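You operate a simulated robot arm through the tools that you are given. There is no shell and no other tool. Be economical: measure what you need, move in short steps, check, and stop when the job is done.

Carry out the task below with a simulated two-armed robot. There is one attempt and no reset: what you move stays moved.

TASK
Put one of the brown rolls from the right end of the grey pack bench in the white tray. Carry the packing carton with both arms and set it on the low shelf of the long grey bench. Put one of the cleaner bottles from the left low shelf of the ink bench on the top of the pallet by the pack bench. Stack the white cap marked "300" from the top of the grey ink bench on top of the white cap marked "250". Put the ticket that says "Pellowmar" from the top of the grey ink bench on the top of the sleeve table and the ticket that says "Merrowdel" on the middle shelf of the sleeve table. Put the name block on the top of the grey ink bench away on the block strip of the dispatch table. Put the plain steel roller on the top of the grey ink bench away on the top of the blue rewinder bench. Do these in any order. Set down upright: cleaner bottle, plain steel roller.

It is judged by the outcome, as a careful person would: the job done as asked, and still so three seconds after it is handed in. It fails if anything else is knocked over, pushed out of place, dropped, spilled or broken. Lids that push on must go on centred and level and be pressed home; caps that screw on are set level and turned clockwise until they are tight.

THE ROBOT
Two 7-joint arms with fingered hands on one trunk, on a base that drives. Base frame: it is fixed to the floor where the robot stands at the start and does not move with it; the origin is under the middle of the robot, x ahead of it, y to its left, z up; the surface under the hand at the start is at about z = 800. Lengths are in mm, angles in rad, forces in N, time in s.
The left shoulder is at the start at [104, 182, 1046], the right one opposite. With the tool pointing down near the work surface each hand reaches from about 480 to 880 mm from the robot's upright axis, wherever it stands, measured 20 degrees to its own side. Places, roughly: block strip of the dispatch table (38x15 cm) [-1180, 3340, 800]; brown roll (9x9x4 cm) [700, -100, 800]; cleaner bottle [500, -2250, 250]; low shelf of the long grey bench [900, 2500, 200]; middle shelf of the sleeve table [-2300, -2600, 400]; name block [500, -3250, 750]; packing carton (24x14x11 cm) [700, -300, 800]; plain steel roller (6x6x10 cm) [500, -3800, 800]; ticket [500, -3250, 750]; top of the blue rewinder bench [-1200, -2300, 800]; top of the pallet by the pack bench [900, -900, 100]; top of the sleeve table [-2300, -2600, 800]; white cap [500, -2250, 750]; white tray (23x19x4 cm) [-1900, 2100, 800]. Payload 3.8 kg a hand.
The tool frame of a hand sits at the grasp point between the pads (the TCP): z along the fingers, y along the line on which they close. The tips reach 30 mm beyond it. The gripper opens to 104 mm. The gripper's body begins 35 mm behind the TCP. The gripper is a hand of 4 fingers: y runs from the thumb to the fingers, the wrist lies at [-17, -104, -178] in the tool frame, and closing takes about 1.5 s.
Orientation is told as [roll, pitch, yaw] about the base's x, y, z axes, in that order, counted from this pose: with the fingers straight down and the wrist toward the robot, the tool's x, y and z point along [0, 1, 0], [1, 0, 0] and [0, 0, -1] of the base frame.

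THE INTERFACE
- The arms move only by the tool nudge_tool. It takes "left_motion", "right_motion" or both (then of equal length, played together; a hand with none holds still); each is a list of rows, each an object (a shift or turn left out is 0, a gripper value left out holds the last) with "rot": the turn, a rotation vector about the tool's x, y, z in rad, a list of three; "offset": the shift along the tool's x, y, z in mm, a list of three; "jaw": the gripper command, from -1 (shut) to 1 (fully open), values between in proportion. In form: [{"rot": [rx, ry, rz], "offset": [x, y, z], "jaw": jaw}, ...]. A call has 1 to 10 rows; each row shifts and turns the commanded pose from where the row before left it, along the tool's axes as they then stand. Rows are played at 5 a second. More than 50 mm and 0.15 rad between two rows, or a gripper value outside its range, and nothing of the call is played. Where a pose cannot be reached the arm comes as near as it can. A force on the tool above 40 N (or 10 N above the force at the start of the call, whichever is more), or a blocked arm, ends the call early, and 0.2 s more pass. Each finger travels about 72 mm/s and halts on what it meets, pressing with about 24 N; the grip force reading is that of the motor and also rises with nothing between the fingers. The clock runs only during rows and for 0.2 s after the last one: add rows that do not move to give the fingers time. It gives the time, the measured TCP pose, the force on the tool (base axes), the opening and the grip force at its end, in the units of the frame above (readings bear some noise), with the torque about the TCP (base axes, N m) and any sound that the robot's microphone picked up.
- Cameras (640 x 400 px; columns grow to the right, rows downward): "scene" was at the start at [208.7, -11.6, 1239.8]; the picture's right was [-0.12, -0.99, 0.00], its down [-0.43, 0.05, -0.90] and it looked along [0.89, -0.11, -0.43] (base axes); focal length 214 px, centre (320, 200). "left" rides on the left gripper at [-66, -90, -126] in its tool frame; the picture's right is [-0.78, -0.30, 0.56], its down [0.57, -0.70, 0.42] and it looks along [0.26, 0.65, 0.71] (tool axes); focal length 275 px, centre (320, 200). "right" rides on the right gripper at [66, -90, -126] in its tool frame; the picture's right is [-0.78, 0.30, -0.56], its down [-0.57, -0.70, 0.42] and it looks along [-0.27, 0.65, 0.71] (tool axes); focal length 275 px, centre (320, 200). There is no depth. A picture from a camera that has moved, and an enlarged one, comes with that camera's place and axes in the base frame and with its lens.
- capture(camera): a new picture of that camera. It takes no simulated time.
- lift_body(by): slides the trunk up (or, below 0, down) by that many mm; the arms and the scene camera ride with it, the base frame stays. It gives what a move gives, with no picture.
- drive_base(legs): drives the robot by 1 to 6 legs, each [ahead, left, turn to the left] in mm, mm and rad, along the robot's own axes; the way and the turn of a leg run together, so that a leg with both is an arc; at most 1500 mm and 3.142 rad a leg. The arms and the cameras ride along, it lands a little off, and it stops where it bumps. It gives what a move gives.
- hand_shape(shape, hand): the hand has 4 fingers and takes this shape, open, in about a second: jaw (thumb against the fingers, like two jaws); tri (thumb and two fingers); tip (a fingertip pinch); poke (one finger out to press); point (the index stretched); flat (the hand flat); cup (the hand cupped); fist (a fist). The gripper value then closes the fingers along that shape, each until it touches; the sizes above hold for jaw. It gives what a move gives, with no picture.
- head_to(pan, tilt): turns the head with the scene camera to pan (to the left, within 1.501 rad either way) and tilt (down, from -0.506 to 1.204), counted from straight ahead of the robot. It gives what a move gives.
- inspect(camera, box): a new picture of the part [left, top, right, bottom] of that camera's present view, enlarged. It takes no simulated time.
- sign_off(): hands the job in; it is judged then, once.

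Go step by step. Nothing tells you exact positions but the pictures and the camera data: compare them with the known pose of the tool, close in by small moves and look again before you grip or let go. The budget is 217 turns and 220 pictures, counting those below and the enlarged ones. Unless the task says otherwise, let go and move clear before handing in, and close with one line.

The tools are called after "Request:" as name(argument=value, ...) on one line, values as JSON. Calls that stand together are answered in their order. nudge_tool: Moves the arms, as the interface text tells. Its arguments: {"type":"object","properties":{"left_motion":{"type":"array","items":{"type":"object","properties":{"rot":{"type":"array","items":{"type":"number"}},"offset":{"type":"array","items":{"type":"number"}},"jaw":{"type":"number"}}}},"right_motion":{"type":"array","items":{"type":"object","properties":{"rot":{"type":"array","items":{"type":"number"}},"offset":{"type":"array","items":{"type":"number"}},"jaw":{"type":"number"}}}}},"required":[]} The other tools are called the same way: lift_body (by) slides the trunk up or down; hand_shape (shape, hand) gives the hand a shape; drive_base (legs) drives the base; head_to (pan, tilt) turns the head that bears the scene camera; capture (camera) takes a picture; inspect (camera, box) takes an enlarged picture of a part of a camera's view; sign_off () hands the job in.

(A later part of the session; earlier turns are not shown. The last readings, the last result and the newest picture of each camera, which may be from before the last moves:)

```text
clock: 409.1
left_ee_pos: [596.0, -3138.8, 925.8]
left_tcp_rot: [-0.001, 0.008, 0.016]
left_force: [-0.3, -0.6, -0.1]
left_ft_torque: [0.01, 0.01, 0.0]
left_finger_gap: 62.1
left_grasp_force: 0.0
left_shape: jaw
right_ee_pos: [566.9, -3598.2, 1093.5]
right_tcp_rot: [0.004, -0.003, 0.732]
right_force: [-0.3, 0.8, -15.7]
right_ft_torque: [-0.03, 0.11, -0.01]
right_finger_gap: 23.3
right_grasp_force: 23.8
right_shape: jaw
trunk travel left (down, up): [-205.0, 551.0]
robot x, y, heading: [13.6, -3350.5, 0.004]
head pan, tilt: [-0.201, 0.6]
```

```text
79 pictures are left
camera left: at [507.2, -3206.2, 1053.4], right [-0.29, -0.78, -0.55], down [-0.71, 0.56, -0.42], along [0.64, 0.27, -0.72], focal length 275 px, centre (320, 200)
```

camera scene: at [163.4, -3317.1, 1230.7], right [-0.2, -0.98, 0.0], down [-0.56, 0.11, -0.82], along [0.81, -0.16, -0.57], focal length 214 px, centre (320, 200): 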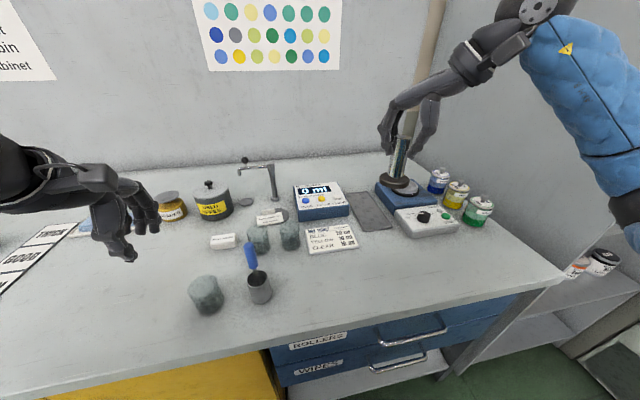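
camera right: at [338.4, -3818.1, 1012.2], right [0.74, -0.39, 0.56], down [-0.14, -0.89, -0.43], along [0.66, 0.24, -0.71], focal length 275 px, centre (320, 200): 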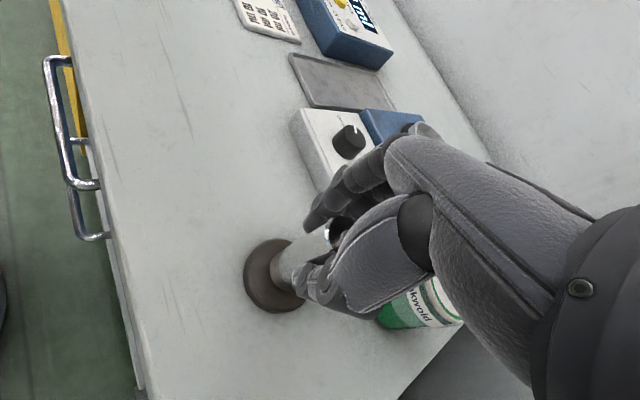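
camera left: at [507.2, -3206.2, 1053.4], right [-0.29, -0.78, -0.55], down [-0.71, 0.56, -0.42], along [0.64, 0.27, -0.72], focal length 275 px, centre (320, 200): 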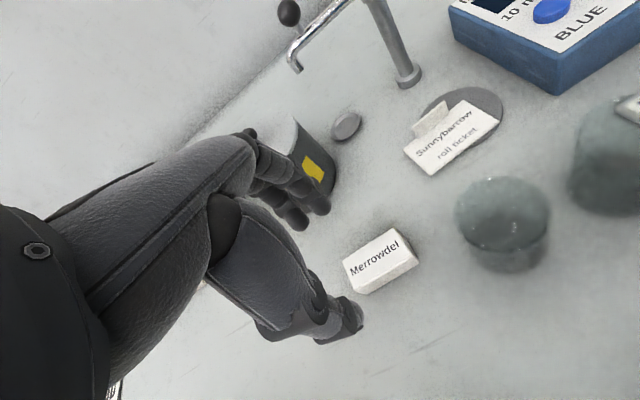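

Request:
nudge_tool(left_motion=[{"offset": [-8, 13, 20]}, {"offset": [0, 0, 30]}, {"offset": [0, 0, 20]}, {}])

Request:
capture(camera="left")

```text
clock: 410.1
left_ee_pos: [611.8, -3147.3, 856.3]
left_tcp_rot: [-0.002, 0.01, 0.015]
left_force: [0.0, 0.8, 0.0]
left_ft_torque: [0.01, -0.01, 0.01]
left_finger_gap: 62.1
left_grasp_force: 0.1
left_shape: jaw
right_ee_pos: [566.6, -3594.9, 1092.6]
right_tcp_rot: [0.005, -0.004, 0.732]
right_force: [-0.2, 1.0, -15.9]
right_ft_torque: [-0.03, 0.11, -0.02]
right_finger_gap: 23.1
right_grasp_force: 23.9
right_shape: jaw
trunk travel left (down, up): [-205.0, 551.0]
robot x, y, heading: [16.9, -3348.7, -0.0]
head pan, tilt: [-0.201, 0.6]
```

```text
78 pictures are left
camera left: at [523.0, -3213.8, 983.8], right [-0.29, -0.78, -0.55], down [-0.71, 0.56, -0.42], along [0.64, 0.27, -0.72], focal length 275 px, centre (320, 200)
```

left: 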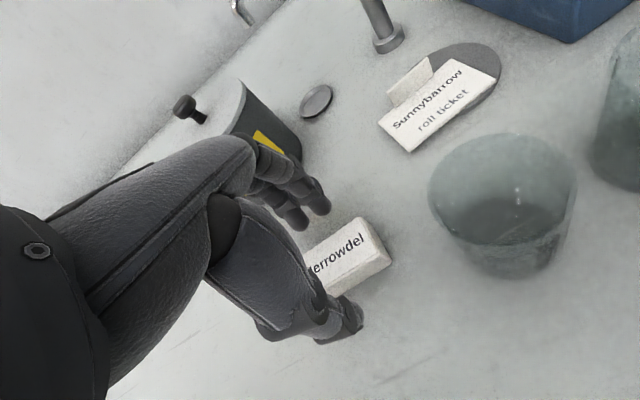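

Request:
nudge_tool(left_motion=[{"offset": [0, 0, 10]}, {"offset": [0, 0, 7]}, {"jaw": -0.3}, {"jaw": -1}, {}, {}, {}, {}])

Request:
nudge_tool(left_motion=[{"offset": [0, 0, -10]}, {"offset": [0, 0, -20]}, {"offset": [0, 0, -40]}, {"offset": [0, 0, -45]}, {"offset": [0, 0, -45]}, {"offset": [0, -20, -40]}, {}])

Request:
capture(camera="left")

```text
clock: 411.9
left_ee_pos: [612.6, -3145.1, 839.4]
left_tcp_rot: [0.002, 0.011, 0.016]
left_force: [0.1, 1.1, 0.7]
left_ft_torque: [-0.02, 0.0, 0.01]
left_finger_gap: 28.8
left_grasp_force: 23.3
left_shape: jaw
right_ee_pos: [567.6, -3596.7, 1094.2]
right_tcp_rot: [0.004, -0.003, 0.733]
right_force: [0.5, -0.4, -15.9]
right_ft_torque: [-0.07, 0.08, 0.01]
right_finger_gap: 23.1
right_grasp_force: 24.0
right_shape: jaw
trunk travel left (down, up): [-205.0, 551.0]
robot x, y, heading: [17.4, -3348.5, 0.004]
head pan, tilt: [-0.201, 0.6]
```

```text
clock: 413.5
left_ee_pos: [597.5, -3145.7, 1040.5]
left_tcp_rot: [0.0, 0.01, 0.014]
left_force: [1.2, 0.0, -0.2]
left_ft_torque: [0.0, 0.01, -0.02]
left_finger_gap: 28.7
left_grasp_force: 24.1
left_shape: jaw
right_ee_pos: [567.4, -3596.4, 1093.2]
right_tcp_rot: [0.005, -0.002, 0.731]
right_force: [0.6, 0.5, -15.0]
right_ft_torque: [-0.02, 0.08, -0.02]
right_finger_gap: 23.3
right_grasp_force: 24.1
right_shape: jaw
trunk travel left (down, up): [-205.0, 551.0]
robot x, y, heading: [16.7, -3348.2, 0.001]
head pan, tilt: [-0.201, 0.6]
```

```text
77 pictures are left
camera left: at [507.9, -3213.4, 1168.2], right [-0.29, -0.78, -0.55], down [-0.71, 0.56, -0.42], along [0.64, 0.27, -0.72], focal length 275 px, centre (320, 200)
```

left: 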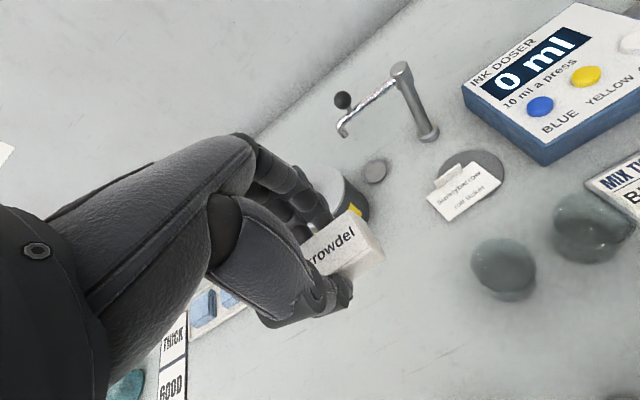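

Block held. Back off and go to the rewinder bench with the roller.

Request:
drive_base(legs=[[-370, 0, 0], [0, 900, 0], [0, 0, 1.57], [0, 0, 1.57]])

Request:
head_to(pan=0.0, tilt=0.6)

Request:
capture(camera="scene")

```text
clock: 427.8
left_ee_pos: [-933.9, -2637.3, 1040.5]
left_tcp_rot: [0.0, 0.01, 3.117]
left_force: [0.0, 0.4, -0.2]
left_ft_torque: [0.0, 0.0, -0.02]
left_finger_gap: 28.1
left_grasp_force: 23.7
left_shape: jaw
right_ee_pos: [-886.5, -2188.1, 1093.3]
right_tcp_rot: [0.005, -0.001, -2.449]
right_force: [0.2, -1.1, -15.2]
right_ft_torque: [0.04, -0.11, -0.02]
right_finger_gap: 22.4
right_grasp_force: 24.3
right_shape: jaw
trunk travel left (down, up): [-205.0, 551.0]
robot x, y, heading: [-346.7, -2451.7, 3.107]
head pan, tilt: [-0.201, 0.6]
```

```text
clock: 428.6
left_ee_pos: [-933.8, -2637.6, 1040.9]
left_tcp_rot: [-0.001, 0.01, 3.119]
left_force: [0.7, 0.6, 0.0]
left_ft_torque: [-0.02, -0.01, -0.06]
left_finger_gap: 28.0
left_grasp_force: 23.4
left_shape: jaw
right_ee_pos: [-887.5, -2187.0, 1094.0]
right_tcp_rot: [0.006, -0.003, -2.45]
right_force: [1.0, 0.4, -15.8]
right_ft_torque: [0.02, -0.12, -0.01]
right_finger_gap: 22.4
right_grasp_force: 24.4
right_shape: jaw
trunk travel left (down, up): [-205.0, 551.0]
robot x, y, heading: [-345.0, -2456.1, 3.101]
head pan, tilt: [0.0, 0.6]
```

```text
76 pictures are left
camera scene: at [-552.1, -2448.5, 1230.9], right [0.04, 1.0, 0.0], down [0.57, -0.02, -0.82], along [-0.82, 0.03, -0.57], focal length 214 px, centre (320, 200)
```

scene: 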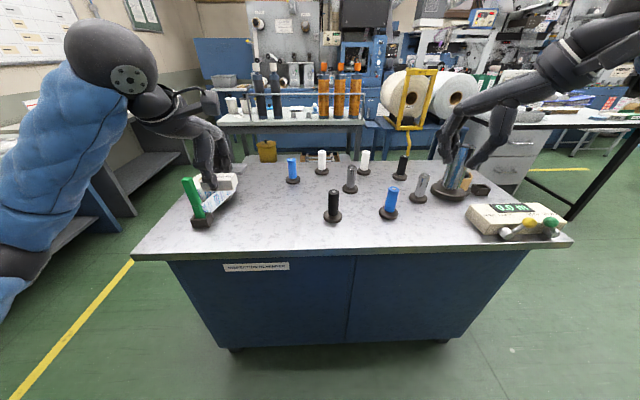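

Rewinder top has a free front-left area around (−1000,−2560). Shift so the right hand comes over it.

Request:
drive_base(legs=[[0, 373, 0.03], [113, 0, 0]])

Request:
capture(camera="right")

Request:
capture(camera="scene")

```text
clock: 431.8
left_ee_pos: [-1046.5, -3043.6, 1039.4]
left_tcp_rot: [0.001, 0.01, -3.132]
left_force: [-0.4, 1.0, -1.1]
left_ft_torque: [-0.03, -0.02, -0.03]
left_finger_gap: 28.0
left_grasp_force: 24.1
left_shape: jaw
right_ee_pos: [-1015.6, -2593.1, 1093.5]
right_tcp_rot: [0.007, 0.001, -2.414]
right_force: [-1.5, 0.0, -15.3]
right_ft_torque: [0.01, -0.07, 0.03]
right_finger_gap: 22.3
right_grasp_force: 24.1
right_shape: jaw
trunk travel left (down, up): [-205.0, 551.0]
robot x, y, heading: [-463.8, -2840.1, 3.143]
head pan, tilt: [0.0, 0.6]
```

```text
75 pictures are left
camera right: at [-906.4, -2582.2, 1218.2], right [-0.74, 0.38, 0.55], down [0.14, 0.89, -0.43], along [-0.66, -0.24, -0.71], focal length 275 px, centre (320, 200)
```

right: 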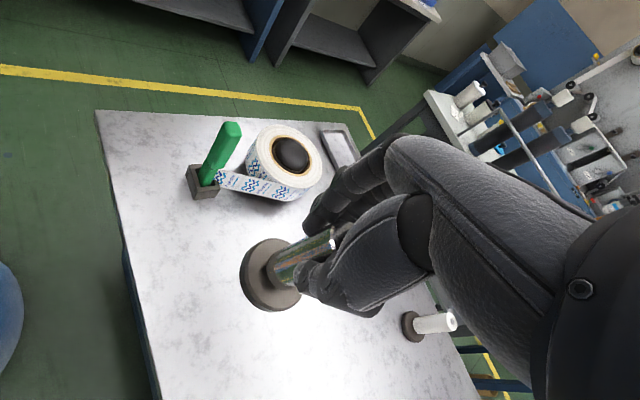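

```text
74 pictures are left
camera scene: at [-672.9, -2842.3, 1230.6], right [0.0, 1.0, 0.0], down [0.57, 0.0, -0.82], along [-0.82, 0.0, -0.57], focal length 214 px, centre (320, 200)
```

scene: 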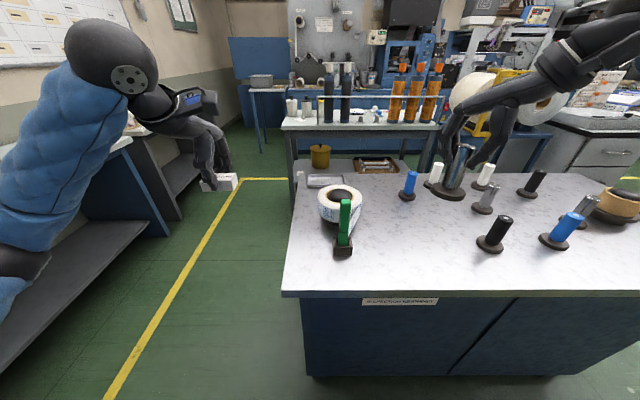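

Bench top z≈809 and the spot is clear. Lower the roller.

Request:
nudge_tool(right_motion=[{"offset": [0, 0, 40]}, {"offset": [0, 0, 45]}, {"offset": [0, 0, 45]}, {"offset": [0, 0, 35]}, {"offset": [0, 0, 18]}, {}])

Request:
nudge_tool(right_motion=[{"offset": [0, 0, 4]}, {"offset": [0, 0, 4]}, {"offset": [0, 0, 3]}, {}])

Request:
capture(camera="right")

```text
clock: 433.2
left_ee_pos: [-1046.8, -3043.5, 1040.6]
left_tcp_rot: [0.0, 0.01, -3.131]
left_force: [-0.2, -0.3, -0.7]
left_ft_torque: [0.01, 0.03, 0.0]
left_finger_gap: 28.1
left_grasp_force: 24.0
left_shape: jaw
right_ee_pos: [-1014.1, -2592.1, 907.8]
right_tcp_rot: [0.006, -0.001, -2.417]
right_force: [0.4, -0.4, -15.6]
right_ft_torque: [0.04, -0.1, -0.01]
right_finger_gap: 22.3
right_grasp_force: 24.0
right_shape: jaw
trunk travel left (down, up): [-205.0, 551.0]
robot x, y, heading: [-468.3, -2845.3, 3.138]
head pan, tilt: [0.0, 0.6]
```

```text
clock: 434.2
left_ee_pos: [-1046.2, -3043.3, 1042.0]
left_tcp_rot: [-0.001, 0.011, -3.131]
left_force: [-0.2, -0.2, -1.1]
left_ft_torque: [0.01, 0.01, -0.02]
left_finger_gap: 28.2
left_grasp_force: 23.6
left_shape: jaw
right_ee_pos: [-1015.8, -2593.6, 898.0]
right_tcp_rot: [0.006, -0.001, -2.416]
right_force: [0.2, 0.4, -16.1]
right_ft_torque: [0.04, -0.06, 0.01]
right_finger_gap: 22.2
right_grasp_force: 24.1
right_shape: jaw
trunk travel left (down, up): [-205.0, 551.0]
robot x, y, heading: [-465.4, -2841.5, 3.142]
head pan, tilt: [0.0, 0.6]
```

```text
73 pictures are left
camera right: at [-905.0, -2582.4, 1024.5], right [-0.74, 0.39, 0.55], down [0.14, 0.89, -0.43], along [-0.66, -0.24, -0.71], focal length 275 px, centre (320, 200)
```

right: 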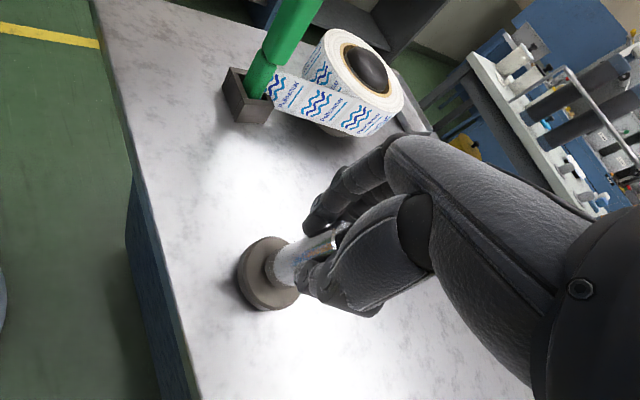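

Request:
nudge_tool(right_motion=[{"offset": [0, 0, 3]}, {"offset": [0, 0, 3]}, {}])

Request:
nudge_tool(right_motion=[{"offset": [0, 0, 2]}, {"offset": [0, 0, 2]}, {}])

Request:
nudge_tool(right_motion=[{"offset": [0, 0, 2]}, {"offset": [0, 0, 1]}, {}])

```text
clock: 435.0
left_ee_pos: [-1045.7, -3044.0, 1040.6]
left_tcp_rot: [-0.001, 0.008, -3.132]
left_force: [0.7, 0.9, 0.0]
left_ft_torque: [0.0, -0.04, 0.02]
left_finger_gap: 28.1
left_grasp_force: 23.8
left_shape: jaw
right_ee_pos: [-1015.4, -2594.1, 893.8]
right_tcp_rot: [0.006, 0.0, -2.414]
right_force: [1.7, -1.2, -9.8]
right_ft_torque: [0.04, -0.09, 0.02]
right_finger_gap: 22.7
right_grasp_force: 24.7
right_shape: jaw
trunk travel left (down, up): [-205.0, 551.0]
robot x, y, heading: [-466.6, -2845.6, 3.14]
head pan, tilt: [0.0, 0.6]
```

```text
clock: 435.8
left_ee_pos: [-1044.9, -3044.4, 1040.9]
left_tcp_rot: [-0.001, 0.009, -3.13]
left_force: [-0.4, 0.5, 0.0]
left_ft_torque: [0.02, -0.02, 0.0]
left_finger_gap: 28.5
left_grasp_force: 24.1
left_shape: jaw
right_ee_pos: [-1015.4, -2594.4, 891.6]
right_tcp_rot: [0.002, -0.004, -2.413]
right_force: [1.8, -2.9, -4.8]
right_ft_torque: [-0.02, 0.01, 0.04]
right_finger_gap: 22.6
right_grasp_force: 23.7
right_shape: jaw
trunk travel left (down, up): [-205.0, 551.0]
robot x, y, heading: [-466.2, -2844.4, 3.139]
head pan, tilt: [0.0, 0.6]
```

```text
clock: 436.6
left_ee_pos: [-1043.9, -3044.5, 1041.1]
left_tcp_rot: [-0.003, 0.007, -3.13]
left_force: [0.2, 0.4, -0.1]
left_ft_torque: [-0.01, 0.0, 0.0]
left_finger_gap: 28.4
left_grasp_force: 23.7
left_shape: jaw
right_ee_pos: [-1013.0, -2595.5, 889.5]
right_tcp_rot: [0.003, -0.006, -2.415]
right_force: [3.6, -3.0, 8.8]
right_ft_torque: [-0.06, 0.08, 0.05]
right_finger_gap: 23.8
right_grasp_force: 24.0
right_shape: jaw
trunk travel left (down, up): [-205.0, 551.0]
robot x, y, heading: [-463.5, -2841.8, 3.14]
head pan, tilt: [0.0, 0.6]
```

Request:
nudge_tool(right_motion=[{"offset": [0, 0, -0.5]}, {"jaw": -0.4}, {"jaw": -0.1}, {}, {}, {"offset": [0, 0, -15]}, {"offset": [0, 0, -30]}, {"offset": [0, 0, -45]}, {"offset": [0, 0, -45]}, {}])

Request:
capture(camera="right")

```text
clock: 438.8
left_ee_pos: [-1045.6, -3043.9, 1041.4]
left_tcp_rot: [-0.001, 0.008, -3.131]
left_force: [0.1, 0.4, -0.5]
left_ft_torque: [0.0, -0.02, 0.02]
left_finger_gap: 28.1
left_grasp_force: 24.1
left_shape: jaw
right_ee_pos: [-1012.0, -2594.7, 1023.1]
right_tcp_rot: [0.007, -0.002, -2.415]
right_force: [-0.7, 0.0, -0.4]
right_ft_torque: [0.0, 0.0, 0.03]
right_finger_gap: 46.4
right_grasp_force: 0.0
right_shape: jaw
trunk travel left (down, up): [-205.0, 551.0]
robot x, y, heading: [-463.8, -2842.5, 3.141]
head pan, tilt: [0.0, 0.6]
```

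```text
72 pictures are left
camera right: at [-902.3, -2583.5, 1148.1], right [-0.74, 0.38, 0.55], down [0.14, 0.89, -0.43], along [-0.66, -0.24, -0.71], focal length 275 px, centre (320, 200)
```

right: 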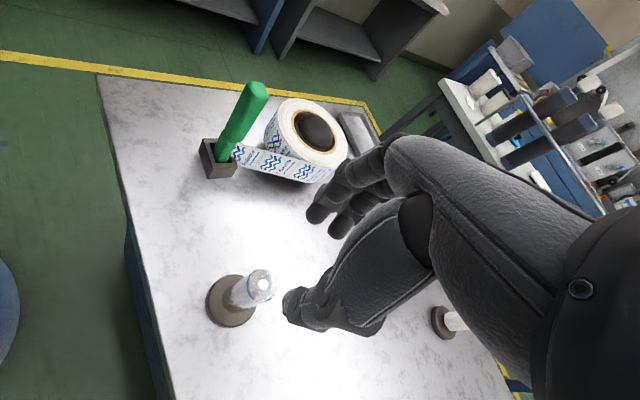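

Roller stands upright on the rewinder bench. Unwind the right hand and go back to the pack bench for a brown roll.

Request:
nudge_tool(right_motion=[{"rot": [0, 0, 0.15], "jaw": 1}, {"rot": [0, 0, 0.15]}, {"rot": [0, 0, 0.15]}, {"rot": [0, 0, 0.15]}, {"rot": [0, 0, 0.125], "offset": [0, 0, -30]}, {}])

Request:
drive_base(legs=[[-130, 0, 0], [0, -1450, 0], [0, -1450, 0], [0, 0, 1.57], [0, 0, 1.57]])

Request:
head_to(pan=0.0, tilt=0.6)

Request:
capture(camera="scene")

```text
clock: 440.2
left_ee_pos: [-1046.6, -3045.1, 1040.6]
left_tcp_rot: [-0.001, 0.008, -3.132]
left_force: [-0.5, -0.5, -0.7]
left_ft_torque: [0.01, -0.01, 0.03]
left_finger_gap: 28.3
left_grasp_force: 24.0
left_shape: jaw
right_ee_pos: [-1013.6, -2594.2, 1053.3]
right_tcp_rot: [0.004, 0.002, -3.143]
right_force: [0.3, 1.1, 0.6]
right_ft_torque: [0.01, 0.0, -0.02]
right_finger_gap: 103.8
right_grasp_force: 0.1
right_shape: jaw
trunk travel left (down, up): [-205.0, 551.0]
robot x, y, heading: [-465.7, -2842.6, 3.141]
head pan, tilt: [0.0, 0.6]
```

```text
clock: 462.8
left_ee_pos: [255.1, 267.6, 1041.6]
left_tcp_rot: [-0.001, 0.009, 0.001]
left_force: [-0.1, -0.4, -0.5]
left_ft_torque: [-0.03, 0.01, 0.02]
left_finger_gap: 27.7
left_grasp_force: 24.4
left_shape: jaw
right_ee_pos: [219.6, -182.3, 1052.6]
right_tcp_rot: [0.006, 0.003, -0.008]
right_force: [-0.3, -0.5, 0.0]
right_ft_torque: [-0.01, 0.0, -0.01]
right_finger_gap: 103.7
right_grasp_force: 0.1
right_shape: jaw
trunk travel left (down, up): [-205.0, 551.0]
robot x, y, heading: [-326.7, 71.3, -0.014]
head pan, tilt: [0.0, 0.6]
```

```text
clock: 463.4
left_ee_pos: [254.7, 267.3, 1041.6]
left_tcp_rot: [0.0, 0.009, 0.002]
left_force: [-0.3, -0.5, -0.1]
left_ft_torque: [-0.03, 0.03, 0.0]
left_finger_gap: 27.9
left_grasp_force: 23.9
left_shape: jaw
right_ee_pos: [219.3, -182.6, 1053.3]
right_tcp_rot: [0.003, 0.002, -0.007]
right_force: [0.1, -0.4, 0.4]
right_ft_torque: [-0.04, 0.02, 0.01]
right_finger_gap: 103.6
right_grasp_force: 0.0
right_shape: jaw
trunk travel left (down, up): [-205.0, 551.0]
robot x, y, heading: [-329.5, 70.8, -0.008]
head pan, tilt: [0.0, 0.6]
```

```text
71 pictures are left
camera scene: at [-123.4, 69.1, 1231.2], right [-0.01, -1.0, 0.0], down [-0.57, 0.01, -0.82], along [0.82, -0.01, -0.57], focal length 214 px, centre (320, 200)
```

scene: 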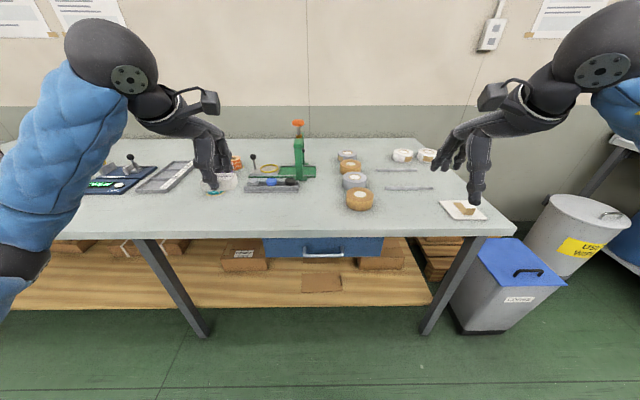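

Near brown roll ≈(455,−69). Position the right hand above it.

Request:
drive_base(legs=[[233, 115, 0.008]])

Request:
nudge_tool(right_motion=[{"offset": [0, 0, 40]}, {"offset": [0, 0, 40]}, {"offset": [0, 0, 20]}, {}])

Request:
capture(camera="right")

```text
clock: 465.2
left_ee_pos: [483.4, 387.4, 1041.4]
left_tcp_rot: [-0.001, 0.01, 0.011]
left_force: [0.3, 0.0, -0.4]
left_ft_torque: [-0.04, 0.01, -0.02]
left_finger_gap: 27.5
left_grasp_force: 24.0
left_shape: jaw
right_ee_pos: [451.3, -63.5, 1053.4]
right_tcp_rot: [0.001, 0.002, 0.003]
right_force: [-0.4, 1.0, 0.1]
right_ft_torque: [-0.04, 0.06, -0.02]
right_finger_gap: 103.8
right_grasp_force: 0.1
right_shape: jaw
trunk travel left (down, up): [-205.0, 551.0]
robot x, y, heading: [-93.5, 188.5, -0.001]
head pan, tilt: [0.0, 0.6]
```

```text
clock: 466.2
left_ee_pos: [483.1, 388.4, 1041.9]
left_tcp_rot: [0.001, 0.009, 0.011]
left_force: [-0.1, 0.6, 0.6]
left_ft_torque: [-0.01, 0.01, 0.02]
left_finger_gap: 27.9
left_grasp_force: 24.3
left_shape: jaw
right_ee_pos: [446.6, -62.2, 954.0]
right_tcp_rot: [0.003, -0.002, 0.002]
right_force: [0.0, -0.7, 0.1]
right_ft_torque: [0.03, -0.01, -0.02]
right_finger_gap: 103.8
right_grasp_force: 0.2
right_shape: jaw
trunk travel left (down, up): [-205.0, 551.0]
robot x, y, heading: [-95.8, 184.9, -0.004]
head pan, tilt: [0.0, 0.6]
```

```text
70 pictures are left
camera right: at [358.2, 3.3, 1078.7], right [0.3, -0.78, 0.55], down [-0.7, -0.57, -0.43], along [0.65, -0.26, -0.72], focal length 275 px, centre (320, 200)
```

right: 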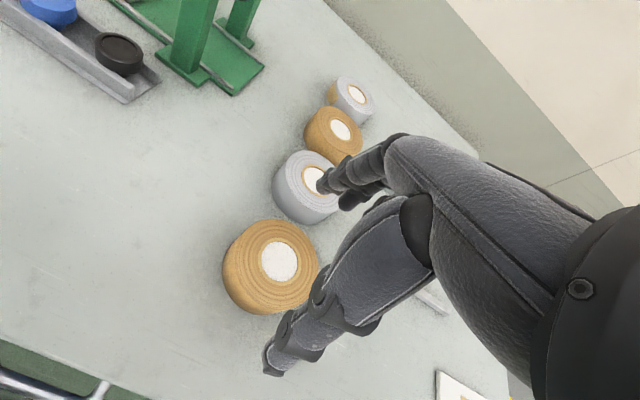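

Request:
nudge_tool(right_motion=[{"offset": [-4, 27, 0]}, {"offset": [0, 0, 40]}, {"offset": [0, 0, 22]}, {}])

Request:
capture(camera="right")

Request:
inspect(camera="scene", box=[330, 130, 490, 260])

```text
clock: 467.2
left_ee_pos: [481.6, 386.8, 1041.2]
left_tcp_rot: [-0.001, 0.008, 0.011]
left_force: [-0.3, 0.2, -0.2]
left_ft_torque: [0.01, 0.01, -0.01]
left_finger_gap: 27.8
left_grasp_force: 23.9
left_shape: jaw
right_ee_pos: [476.7, -66.6, 889.5]
right_tcp_rot: [0.003, -0.001, 0.002]
right_force: [1.1, -0.8, 0.0]
right_ft_torque: [-0.01, -0.02, -0.03]
right_finger_gap: 103.7
right_grasp_force: 0.1
right_shape: jaw
trunk travel left (down, up): [-205.0, 551.0]
robot x, y, heading: [-99.2, 184.5, 0.001]
head pan, tilt: [0.0, 0.6]
```

```text
69 pictures are left
camera right: at [386.1, -0.4, 1015.6], right [0.3, -0.78, 0.55], down [-0.7, -0.57, -0.43], along [0.65, -0.26, -0.72], focal length 275 px, centre (320, 200)
```

right: 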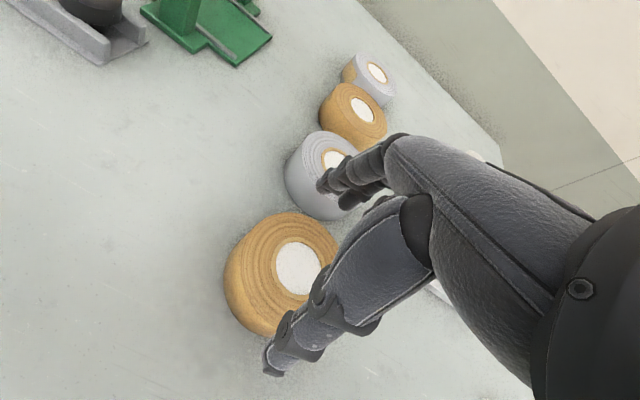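

```text
3.08 times, centred on (410, 195) of scene
camera zoom: at [105.4, 185.5, 1231.2], right [0.0, -1.0, 0.0], down [-0.57, 0.0, -0.82], along [0.82, 0.0, -0.57], focal length 660 px, centre (43, 215)
```

zoom: 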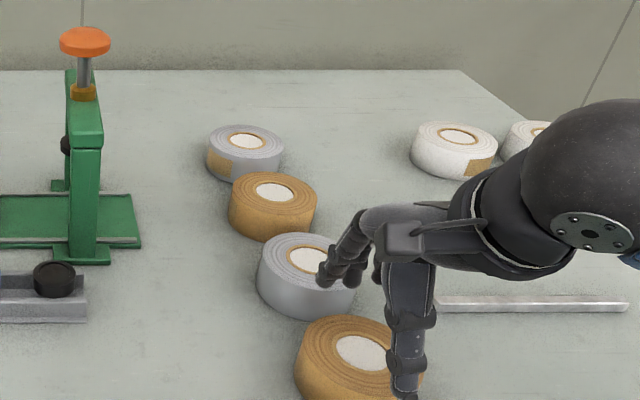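

Roll centre (476,−70) confirmed by both cameras. Descend around it and grip.

Request:
nudge_tool(right_motion=[{"offset": [-3, 0, 0], "jaw": 0.95}, {"offset": [0, 0, 15]}, {"offset": [0, 0, 12]}, {"offset": [0, 0, 12]}, {"offset": [0, 0, 10]}, {}])

Request:
capture(camera="right")

```text
clock: 468.6
left_ee_pos: [482.9, 386.9, 1040.7]
left_tcp_rot: [0.001, 0.009, 0.01]
left_force: [-0.1, -0.3, -0.4]
left_ft_torque: [0.01, -0.02, -0.02]
left_finger_gap: 27.9
left_grasp_force: 24.6
left_shape: jaw
right_ee_pos: [477.8, -70.0, 843.3]
right_tcp_rot: [0.005, -0.001, 0.001]
right_force: [0.9, 0.2, 1.9]
right_ft_torque: [0.03, -0.08, -0.02]
right_finger_gap: 102.2
right_grasp_force: 0.1
right_shape: jaw
trunk travel left (down, up): [-205.0, 551.0]
robot x, y, heading: [-96.8, 187.9, -0.003]
head pan, tilt: [0.0, 0.6]
```

```text
67 pictures are left
camera right: at [387.6, -5.1, 968.9], right [0.3, -0.78, 0.55], down [-0.7, -0.57, -0.43], along [0.65, -0.26, -0.71], focal length 275 px, centre (320, 200)
```

right: 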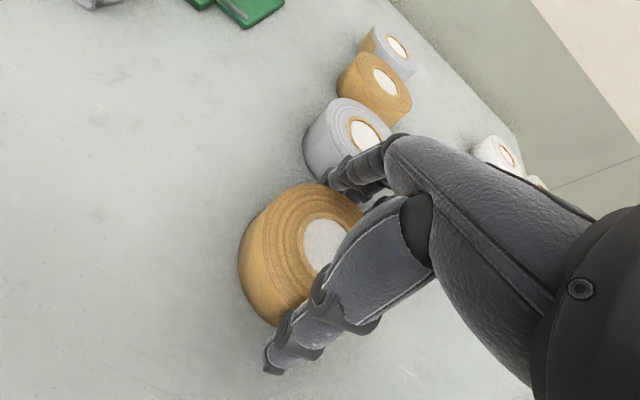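

Request:
nudge_tool(right_motion=[{"offset": [0, 0, 4]}, {"jaw": 0.5}, {"jaw": -1}, {}, {}, {}, {}])

Request:
nudge_tool(right_motion=[{"offset": [0, 0, -10]}, {"offset": [0, 0, -20]}, {"offset": [0, 0, -40]}, {"offset": [0, 0, -45]}, {"offset": [0, 0, -45]}, {}])

Request:
capture(camera="right")

```text
clock: 470.2
left_ee_pos: [481.3, 387.0, 1040.0]
left_tcp_rot: [0.0, 0.01, 0.011]
left_force: [0.0, 0.4, -1.3]
left_ft_torque: [0.04, 0.01, -0.01]
left_finger_gap: 27.9
left_grasp_force: 24.0
left_shape: jaw
right_ee_pos: [475.8, -69.7, 840.3]
right_tcp_rot: [0.004, -0.001, 0.003]
right_force: [1.2, 1.5, 8.0]
right_ft_torque: [0.02, -0.14, 0.02]
right_finger_gap: 89.7
right_grasp_force: 24.0
right_shape: jaw
trunk travel left (down, up): [-205.0, 551.0]
robot x, y, heading: [-97.6, 187.9, 0.001]
head pan, tilt: [0.0, 0.6]
```

```text
clock: 471.6
left_ee_pos: [482.4, 387.1, 1041.3]
left_tcp_rot: [0.001, 0.009, 0.011]
left_force: [0.2, -0.5, -0.5]
left_ft_torque: [0.0, -0.02, 0.02]
left_finger_gap: 27.7
left_grasp_force: 23.8
left_shape: jaw
right_ee_pos: [477.8, -72.5, 1000.3]
right_tcp_rot: [0.002, 0.0, 0.001]
right_force: [-0.9, 0.0, -1.9]
right_ft_torque: [-0.03, -0.01, 0.0]
right_finger_gap: 89.7
right_grasp_force: 24.2
right_shape: jaw
trunk travel left (down, up): [-205.0, 551.0]
robot x, y, heading: [-96.6, 187.1, 0.0]
head pan, tilt: [0.0, 0.6]
```

```text
66 pictures are left
camera right: at [387.3, -6.9, 1125.5], right [0.3, -0.78, 0.55], down [-0.7, -0.57, -0.43], along [0.65, -0.26, -0.72], focal length 275 px, centre (320, 200)
```

right: 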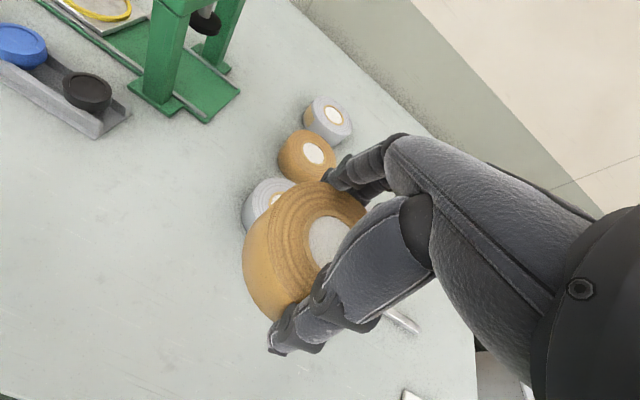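

Roll held. Drive north and look toward the tray and dispatch tables.

Request:
drive_base(legs=[[-350, 0, 0], [0, 1000, 0], [0, 0, 1.57]])

Request:
head_to(pan=0.6, tilt=0.3)

Request:
capture(camera="scene")

```text
clock: 482.7
left_ee_pos: [-645.4, 1795.8, 1041.6]
left_tcp_rot: [0.0, 0.009, 1.579]
left_force: [-0.6, 0.5, 0.5]
left_ft_torque: [0.0, 0.01, -0.01]
left_finger_gap: 27.5
left_grasp_force: 24.0
left_shape: jaw
right_ee_pos: [-185.0, 1788.2, 999.8]
right_tcp_rot: [0.003, 0.003, 1.571]
right_force: [-0.2, 0.1, -2.3]
right_ft_torque: [0.0, 0.0, 0.02]
right_finger_gap: 89.4
right_grasp_force: 24.1
right_shape: jaw
trunk travel left (down, up): [-205.0, 551.0]
robot x, y, heading: [-446.9, 1215.4, 1.57]
head pan, tilt: [0.0, 0.6]
```

```text
clock: 483.7
left_ee_pos: [-644.5, 1794.3, 1041.7]
left_tcp_rot: [0.0, 0.009, 1.579]
left_force: [-0.2, -0.3, -0.4]
left_ft_torque: [-0.02, -0.01, -0.01]
left_finger_gap: 27.7
left_grasp_force: 24.3
left_shape: jaw
right_ee_pos: [-186.3, 1788.4, 999.0]
right_tcp_rot: [0.003, 0.002, 1.57]
right_force: [1.0, -0.3, -1.2]
right_ft_torque: [0.01, -0.01, 0.01]
right_finger_gap: 89.6
right_grasp_force: 24.3
right_shape: jaw
trunk travel left (down, up): [-205.0, 551.0]
robot x, y, heading: [-443.0, 1214.3, 1.569]
head pan, tilt: [0.6, 0.3]
```

```text
65 pictures are left
camera scene: at [-497.0, 1406.6, 1258.6], right [0.83, 0.56, 0.0], down [0.17, -0.25, -0.96], along [-0.54, 0.79, -0.3], focal length 214 px, centre (320, 200)
```

scene: 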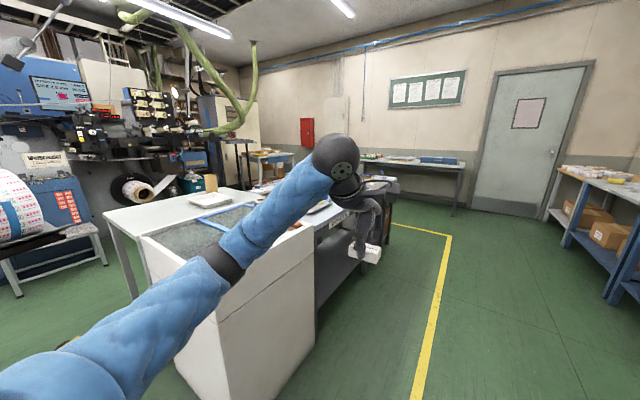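

Request:
drive_base(legs=[[1450, 0, 0]])

Request:
head_to(pan=1.3, tilt=0.4)

Request:
capture(camera="scene")

```text
clock: 490.8
left_ee_pos: [-663.6, 3217.9, 1041.0]
left_tcp_rot: [0.0, 0.009, 1.599]
left_force: [0.5, -0.2, 0.0]
left_ft_torque: [0.02, -0.01, 0.01]
left_finger_gap: 27.5
left_grasp_force: 23.4
left_shape: jaw
right_ee_pos: [-204.2, 3221.0, 998.3]
right_tcp_rot: [0.004, 0.002, 1.59]
right_force: [0.9, 0.7, -1.8]
right_ft_torque: [0.03, 0.0, 0.02]
right_finger_gap: 89.5
right_grasp_force: 23.7
right_shape: jaw
trunk travel left (down, up): [-205.0, 551.0]
robot x, y, heading: [-456.9, 2643.3, 1.582]
head pan, tilt: [0.6, 0.3]
```

```text
clock: 491.9
left_ee_pos: [-663.3, 3218.8, 1042.7]
left_tcp_rot: [-0.001, 0.009, 1.599]
left_force: [-0.1, 0.0, 0.0]
left_ft_torque: [0.0, -0.01, 0.0]
left_finger_gap: 27.5
left_grasp_force: 24.2
left_shape: jaw
right_ee_pos: [-204.7, 3222.0, 1000.5]
right_tcp_rot: [0.004, 0.003, 1.59]
right_force: [-0.2, 0.6, -1.8]
right_ft_torque: [0.02, 0.01, 0.02]
right_finger_gap: 89.6
right_grasp_force: 23.9
right_shape: jaw
trunk travel left (down, up): [-205.0, 551.0]
robot x, y, heading: [-452.7, 2640.9, 1.587]
head pan, tilt: [1.3, 0.4]
```

```text
64 pictures are left
camera scene: at [-545.0, 2780.8, 1249.4], right [0.25, 0.97, 0.0], down [0.38, -0.1, -0.92], along [-0.89, 0.23, -0.39], focal length 214 px, centre (320, 200)
```

scene: 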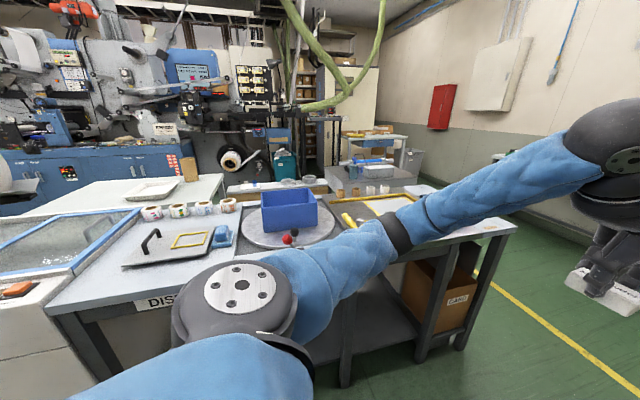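

The block strip is farther along this (dispatch) table near y 3340. Step back from it, turn to face it, and slide north.

Request:
drive_base(legs=[[0, -230, 0], [0, 0, 1.555], [0, -880, 0]])

Request:
head_to(pan=0.1, tilt=0.55)

Request:
capture(camera="scene")

```text
clock: 501.6
left_ee_pos: [-810.9, 3298.1, 1042.5]
left_tcp_rot: [0.0, 0.009, -3.1]
left_force: [0.0, 0.0, 0.5]
left_ft_torque: [0.0, 0.03, 0.01]
left_finger_gap: 27.4
left_grasp_force: 24.4
left_shape: jaw
right_ee_pos: [-820.7, 3757.1, 999.8]
right_tcp_rot: [0.007, 0.002, -3.109]
right_force: [-0.9, 0.2, -2.2]
right_ft_torque: [-0.01, -0.03, -0.05]
right_finger_gap: 89.3
right_grasp_force: 24.7
right_shape: jaw
trunk travel left (down, up): [-205.0, 551.0]
robot x, y, heading: [-240.0, 3515.1, -3.114]
head pan, tilt: [1.3, 0.4]
```

```text
clock: 503.0
left_ee_pos: [-812.1, 3297.4, 1041.9]
left_tcp_rot: [0.001, 0.01, -3.099]
left_force: [-0.9, 0.1, 0.1]
left_ft_torque: [0.0, 0.02, 0.02]
left_finger_gap: 27.6
left_grasp_force: 23.8
left_shape: jaw
right_ee_pos: [-821.5, 3757.1, 998.0]
right_tcp_rot: [0.004, 0.0, -3.108]
right_force: [-0.2, 0.0, -1.7]
right_ft_torque: [-0.01, -0.01, -0.03]
right_finger_gap: 89.6
right_grasp_force: 24.5
right_shape: jaw
trunk travel left (down, up): [-205.0, 551.0]
robot x, y, heading: [-244.6, 3518.9, -3.112]
head pan, tilt: [0.099, 0.55]
```

```text
63 pictures are left
camera scene: at [-443.8, 3501.7, 1235.7], right [-0.13, 0.99, 0.0], down [0.52, 0.07, -0.85], along [-0.85, -0.11, -0.52], focal length 214 px, centre (320, 200)
```

scene: 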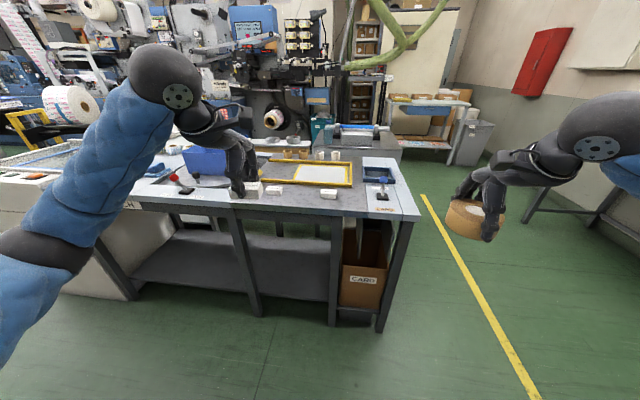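

Request:
inspect(camera="scene", box=[200, 140, 420, 240])

```text
2.91 times, centred on (310, 190) of scene
camera zoom: at [-443.8, 3501.7, 1235.7], right [-0.13, 0.99, 0.0], down [0.52, 0.07, -0.85], along [-0.85, -0.11, -0.52], focal length 624 px, centre (349, 229)
```

zoom: 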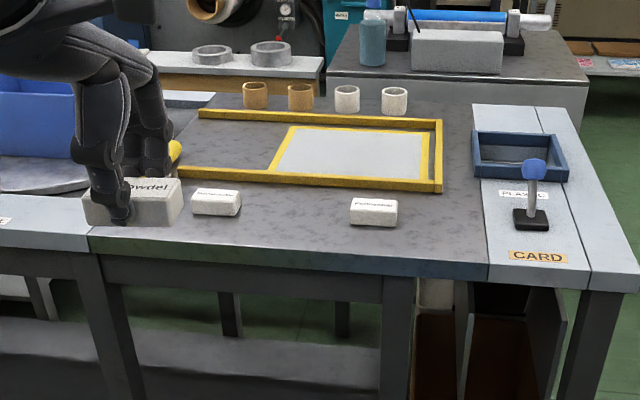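

The two existing name blocks sit on the strip at y≈3219 and 3439 (x≈−1178), leaving a gap in the middle at y≈3330. Bring the left hand there.

Request:
nudge_tool(right_motion=[{"offset": [0, 0, -30]}, {"offset": [0, 0, -30]}, {}])

Request:
drive_base(legs=[[340, -18, -0.03]])

Request:
capture(camera="left")

```text
clock: 503.8
left_ee_pos: [-811.5, 3297.3, 1041.5]
left_tcp_rot: [-0.001, 0.009, -3.1]
left_force: [0.0, 0.1, 0.3]
left_ft_torque: [-0.02, -0.02, 0.0]
left_finger_gap: 27.4
left_grasp_force: 23.8
left_shape: jaw
right_ee_pos: [-819.7, 3756.3, 1060.9]
right_tcp_rot: [0.003, 0.002, -3.108]
right_force: [0.2, 0.9, -1.9]
right_ft_torque: [-0.03, -0.03, 0.0]
right_finger_gap: 89.4
right_grasp_force: 23.8
right_shape: jaw
trunk travel left (down, up): [-205.0, 551.0]
robot x, y, heading: [-235.1, 3517.4, -3.109]
head pan, tilt: [0.099, 0.55]
```

```text
clock: 506.0
left_ee_pos: [-1153.7, 3327.9, 1040.3]
left_tcp_rot: [0.0, 0.01, -3.13]
left_force: [0.7, -0.5, -0.5]
left_ft_torque: [-0.02, -0.01, 0.0]
left_finger_gap: 27.4
left_grasp_force: 23.7
left_shape: jaw
right_ee_pos: [-1149.3, 3786.5, 1061.0]
right_tcp_rot: [0.003, 0.003, -3.138]
right_force: [0.2, -0.1, -1.8]
right_ft_torque: [-0.03, 0.0, 0.0]
right_finger_gap: 89.6
right_grasp_force: 24.4
right_shape: jaw
trunk travel left (down, up): [-205.0, 551.0]
robot x, y, heading: [-571.1, 3532.6, -3.147]
head pan, tilt: [0.099, 0.55]
```

```text
61 pictures are left
camera left: at [-1066.8, 3394.8, 1168.5], right [0.29, 0.78, -0.55], down [0.71, -0.56, -0.42], along [-0.64, -0.27, -0.72], focal length 275 px, centre (320, 200)
```

left: 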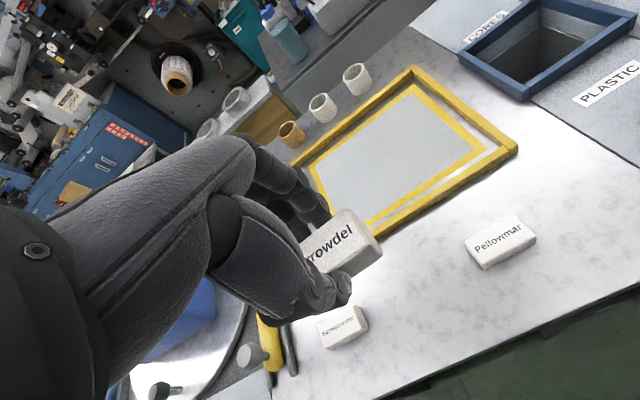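

Request:
nudge_tool(left_motion=[{"offset": [3, 22, 10]}, {"offset": [0, 0, 40]}, {"offset": [0, 0, 40]}, {"offset": [0, 0, 40]}, {"offset": [0, 0, 30]}, {}])

Request:
capture(camera="left")

```text
clock: 507.4
left_ee_pos: [-1173.3, 3327.7, 881.3]
left_tcp_rot: [0.002, 0.008, -3.13]
left_force: [-0.5, 0.0, 0.3]
left_ft_torque: [-0.02, -0.01, 0.03]
left_finger_gap: 27.5
left_grasp_force: 23.8
left_shape: jaw
right_ee_pos: [-1147.6, 3785.7, 1061.1]
right_tcp_rot: [0.003, 0.002, -3.14]
right_force: [0.0, -0.1, -2.6]
right_ft_torque: [-0.04, -0.02, 0.01]
right_finger_gap: 89.5
right_grasp_force: 23.5
right_shape: jaw
trunk travel left (down, up): [-205.0, 551.0]
robot x, y, heading: [-574.2, 3531.0, -3.147]
head pan, tilt: [0.099, 0.55]
```

```text
60 pictures are left
camera left: at [-1087.1, 3392.7, 1008.6], right [0.29, 0.78, -0.55], down [0.71, -0.56, -0.42], along [-0.64, -0.27, -0.72], focal length 275 px, centre (320, 200)
```

left: 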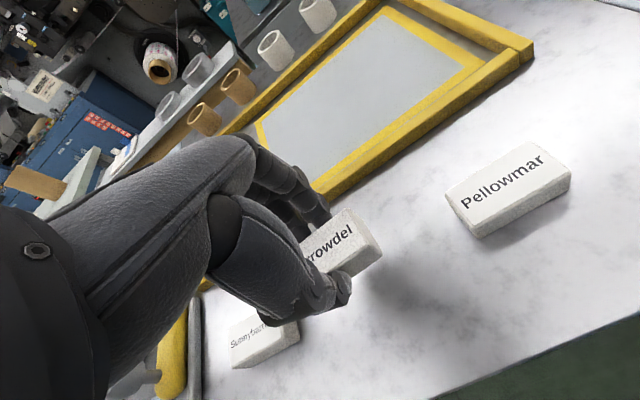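

Request:
nudge_tool(left_motion=[{"offset": [0, 0, 12]}, {"offset": [0, 0, 10]}, {"offset": [0, 0, 6]}, {}])

Request:
nudge_tool(left_motion=[{"offset": [0, 0, 4]}, {"offset": [0, 0, 4]}, {}])

Request:
nudge_tool(left_motion=[{"offset": [0, 0, 3]}, {"offset": [0, 0, 3]}, {}])

```text
clock: 508.4
left_ee_pos: [-1174.6, 3324.2, 852.5]
left_tcp_rot: [0.0, 0.008, -3.131]
left_force: [-0.4, -0.2, -1.0]
left_ft_torque: [0.0, -0.01, 0.0]
left_finger_gap: 27.5
left_grasp_force: 23.6
left_shape: jaw
right_ee_pos: [-1148.3, 3785.6, 1059.6]
right_tcp_rot: [0.003, 0.001, -3.138]
right_force: [0.4, -0.5, -1.3]
right_ft_torque: [-0.01, -0.01, 0.03]
right_finger_gap: 89.4
right_grasp_force: 24.0
right_shape: jaw
trunk travel left (down, up): [-205.0, 551.0]
robot x, y, heading: [-574.2, 3530.1, -3.146]
head pan, tilt: [0.099, 0.55]
```

```text
clock: 509.2
left_ee_pos: [-1172.5, 3324.3, 845.7]
left_tcp_rot: [0.0, 0.008, -3.128]
left_force: [-0.6, 1.3, -1.1]
left_ft_torque: [-0.02, 0.01, 0.0]
left_finger_gap: 27.8
left_grasp_force: 24.0
left_shape: jaw
right_ee_pos: [-1148.4, 3785.7, 1060.8]
right_tcp_rot: [0.003, 0.001, -3.139]
right_force: [-0.3, 0.1, -1.1]
right_ft_torque: [0.01, 0.03, 0.0]
right_finger_gap: 89.5
right_grasp_force: 24.0
right_shape: jaw
trunk travel left (down, up): [-205.0, 551.0]
robot x, y, heading: [-569.1, 3531.0, -3.14]
head pan, tilt: [0.099, 0.55]
```

```text
clock: 510.0
left_ee_pos: [-1173.2, 3324.3, 838.0]
left_tcp_rot: [0.0, 0.009, -3.129]
left_force: [0.4, -0.5, 0.5]
left_ft_torque: [0.0, -0.01, -0.01]
left_finger_gap: 27.4
left_grasp_force: 23.7
left_shape: jaw
right_ee_pos: [-1148.4, 3786.5, 1060.4]
right_tcp_rot: [0.004, 0.001, -3.138]
right_force: [-0.3, -0.6, -2.3]
right_ft_torque: [0.01, -0.01, 0.0]
right_finger_gap: 89.6
right_grasp_force: 23.7
right_shape: jaw
trunk travel left (down, up): [-205.0, 551.0]
robot x, y, heading: [-573.7, 3531.6, -3.141]
head pan, tilt: [0.099, 0.55]
```

Request:
nudge_tool(left_motion=[{"offset": [0, 0, 3]}, {"offset": [0, 0, 2]}, {}])

Request:
inspect(camera="left", box=[200, 160, 440, 380])

```text
clock: 510.8
left_ee_pos: [-1171.2, 3324.1, 837.8]
left_tcp_rot: [-0.003, 0.0, -3.127]
left_force: [-2.0, -1.3, 16.9]
left_ft_torque: [-0.06, 0.15, 0.02]
left_finger_gap: 28.5
left_grasp_force: 24.1
left_shape: jaw
right_ee_pos: [-1146.4, 3785.9, 1062.0]
right_tcp_rot: [0.007, 0.0, -3.139]
right_force: [0.0, -1.0, -1.7]
right_ft_torque: [0.0, -0.04, 0.0]
right_finger_gap: 89.4
right_grasp_force: 24.4
right_shape: jaw
trunk travel left (down, up): [-205.0, 551.0]
robot x, y, heading: [-573.6, 3528.1, -3.144]
head pan, tilt: [0.099, 0.55]
```

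```text
1.82 times, centred on (320, 270) of left
camera zoom: at [-1085.3, 3391.6, 964.2], right [0.29, 0.78, -0.56], down [0.71, -0.56, -0.42], along [-0.64, -0.27, -0.72], focal length 500 px, centre (320, 73)
```

zoom: 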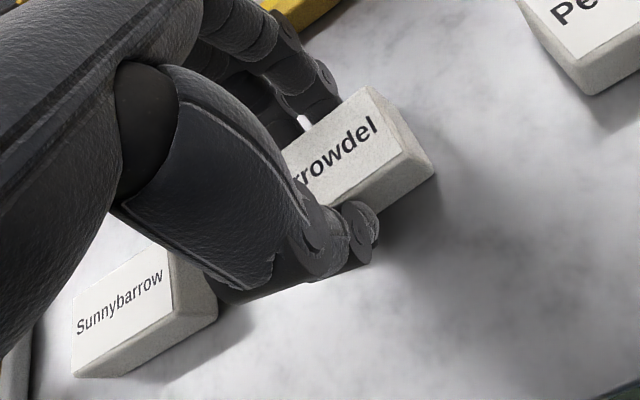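

Resting on the strip. Release and lift.

Request:
nudge_tool(left_motion=[{"offset": [0, 0, -2]}, {"jaw": -0.2}, {"jaw": -0.1}, {}, {}, {"offset": [0, 0, -15]}, {"offset": [0, 0, -30]}, {"offset": [0, 0, -45]}, {"offset": [0, 0, -45]}, {"offset": [0, 0, -40]}])

Request:
capture(camera="left")

```text
clock: 513.0
left_ee_pos: [-1168.5, 3326.0, 1013.0]
left_tcp_rot: [0.001, 0.011, -3.128]
left_force: [0.1, 0.5, 0.1]
left_ft_torque: [0.0, -0.02, 0.0]
left_finger_gap: 46.4
left_grasp_force: 0.1
left_shape: jaw
right_ee_pos: [-1146.8, 3784.9, 1061.3]
right_tcp_rot: [0.006, 0.0, -3.136]
right_force: [0.4, 0.6, -2.3]
right_ft_torque: [-0.02, 0.0, 0.0]
right_finger_gap: 89.6
right_grasp_force: 24.3
right_shape: jaw
trunk travel left (down, up): [-205.0, 551.0]
robot x, y, heading: [-578.6, 3531.1, -3.142]
head pan, tilt: [0.099, 0.55]
```

```text
58 pictures are left
camera left: at [-1082.9, 3393.4, 1139.8], right [0.29, 0.78, -0.55], down [0.71, -0.56, -0.42], along [-0.64, -0.27, -0.72], focal length 275 px, centre (320, 200)
```

left: 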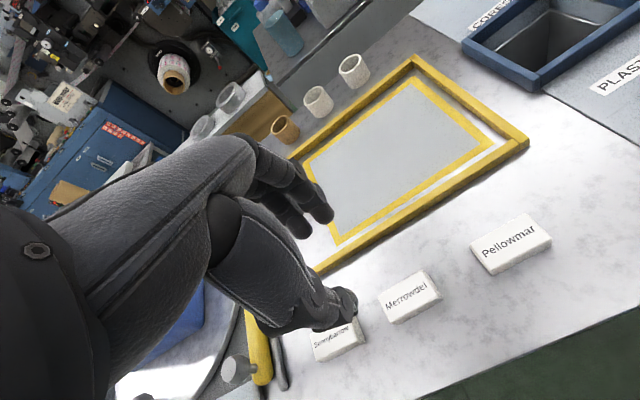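

Name block is on the strip in line with the others. Now drive around for the white tray.

Request:
drive_base(legs=[[-380, 0, 0], [0, 1250, 0], [0, 1200, 0]])

Request:
head_to(pan=-0.3, tilt=0.35)

Request:
capture(camera="scene")

```text
clock: 527.0
left_ee_pos: [-841.5, 899.4, 1012.3]
left_tcp_rot: [0.001, 0.009, 3.138]
left_force: [0.2, 0.3, 0.6]
left_ft_torque: [0.0, 0.0, -0.04]
left_finger_gap: 46.4
left_grasp_force: 0.1
left_shape: jaw
right_ee_pos: [-811.3, 1360.6, 1061.0]
right_tcp_rot: [0.004, 0.001, 3.13]
right_force: [-0.3, 0.3, -1.9]
right_ft_torque: [0.03, -0.01, 0.0]
right_finger_gap: 89.3
right_grasp_force: 24.0
right_shape: jaw
trunk travel left (down, up): [-205.0, 551.0]
robot x, y, heading: [-245.0, 1096.9, 3.124]
head pan, tilt: [0.099, 0.55]
```

```text
clock: 527.8
left_ee_pos: [-841.2, 899.4, 1011.7]
left_tcp_rot: [0.002, 0.01, 3.139]
left_force: [0.1, 0.9, 0.2]
left_ft_torque: [0.03, 0.0, 0.01]
left_finger_gap: 46.5
left_grasp_force: 0.1
left_shape: jaw
right_ee_pos: [-811.4, 1359.5, 1060.5]
right_tcp_rot: [0.005, 0.002, 3.13]
right_force: [0.1, 0.7, -0.9]
right_ft_torque: [0.0, 0.02, -0.01]
right_finger_gap: 89.2
right_grasp_force: 23.7
right_shape: jaw
trunk travel left (down, up): [-205.0, 551.0]
robot x, y, heading: [-242.3, 1093.2, 3.127]
head pan, tilt: [-0.3, 0.351]
```

```text
57 pictures are left
camera scene: at [-446.4, 1124.8, 1253.9], right [0.31, 0.95, 0.0], down [0.33, -0.11, -0.94], along [-0.89, 0.29, -0.34], focal length 214 px, centre (320, 200)
```

scene: 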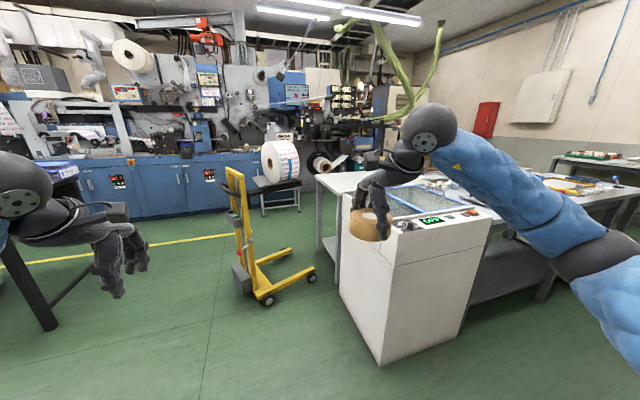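

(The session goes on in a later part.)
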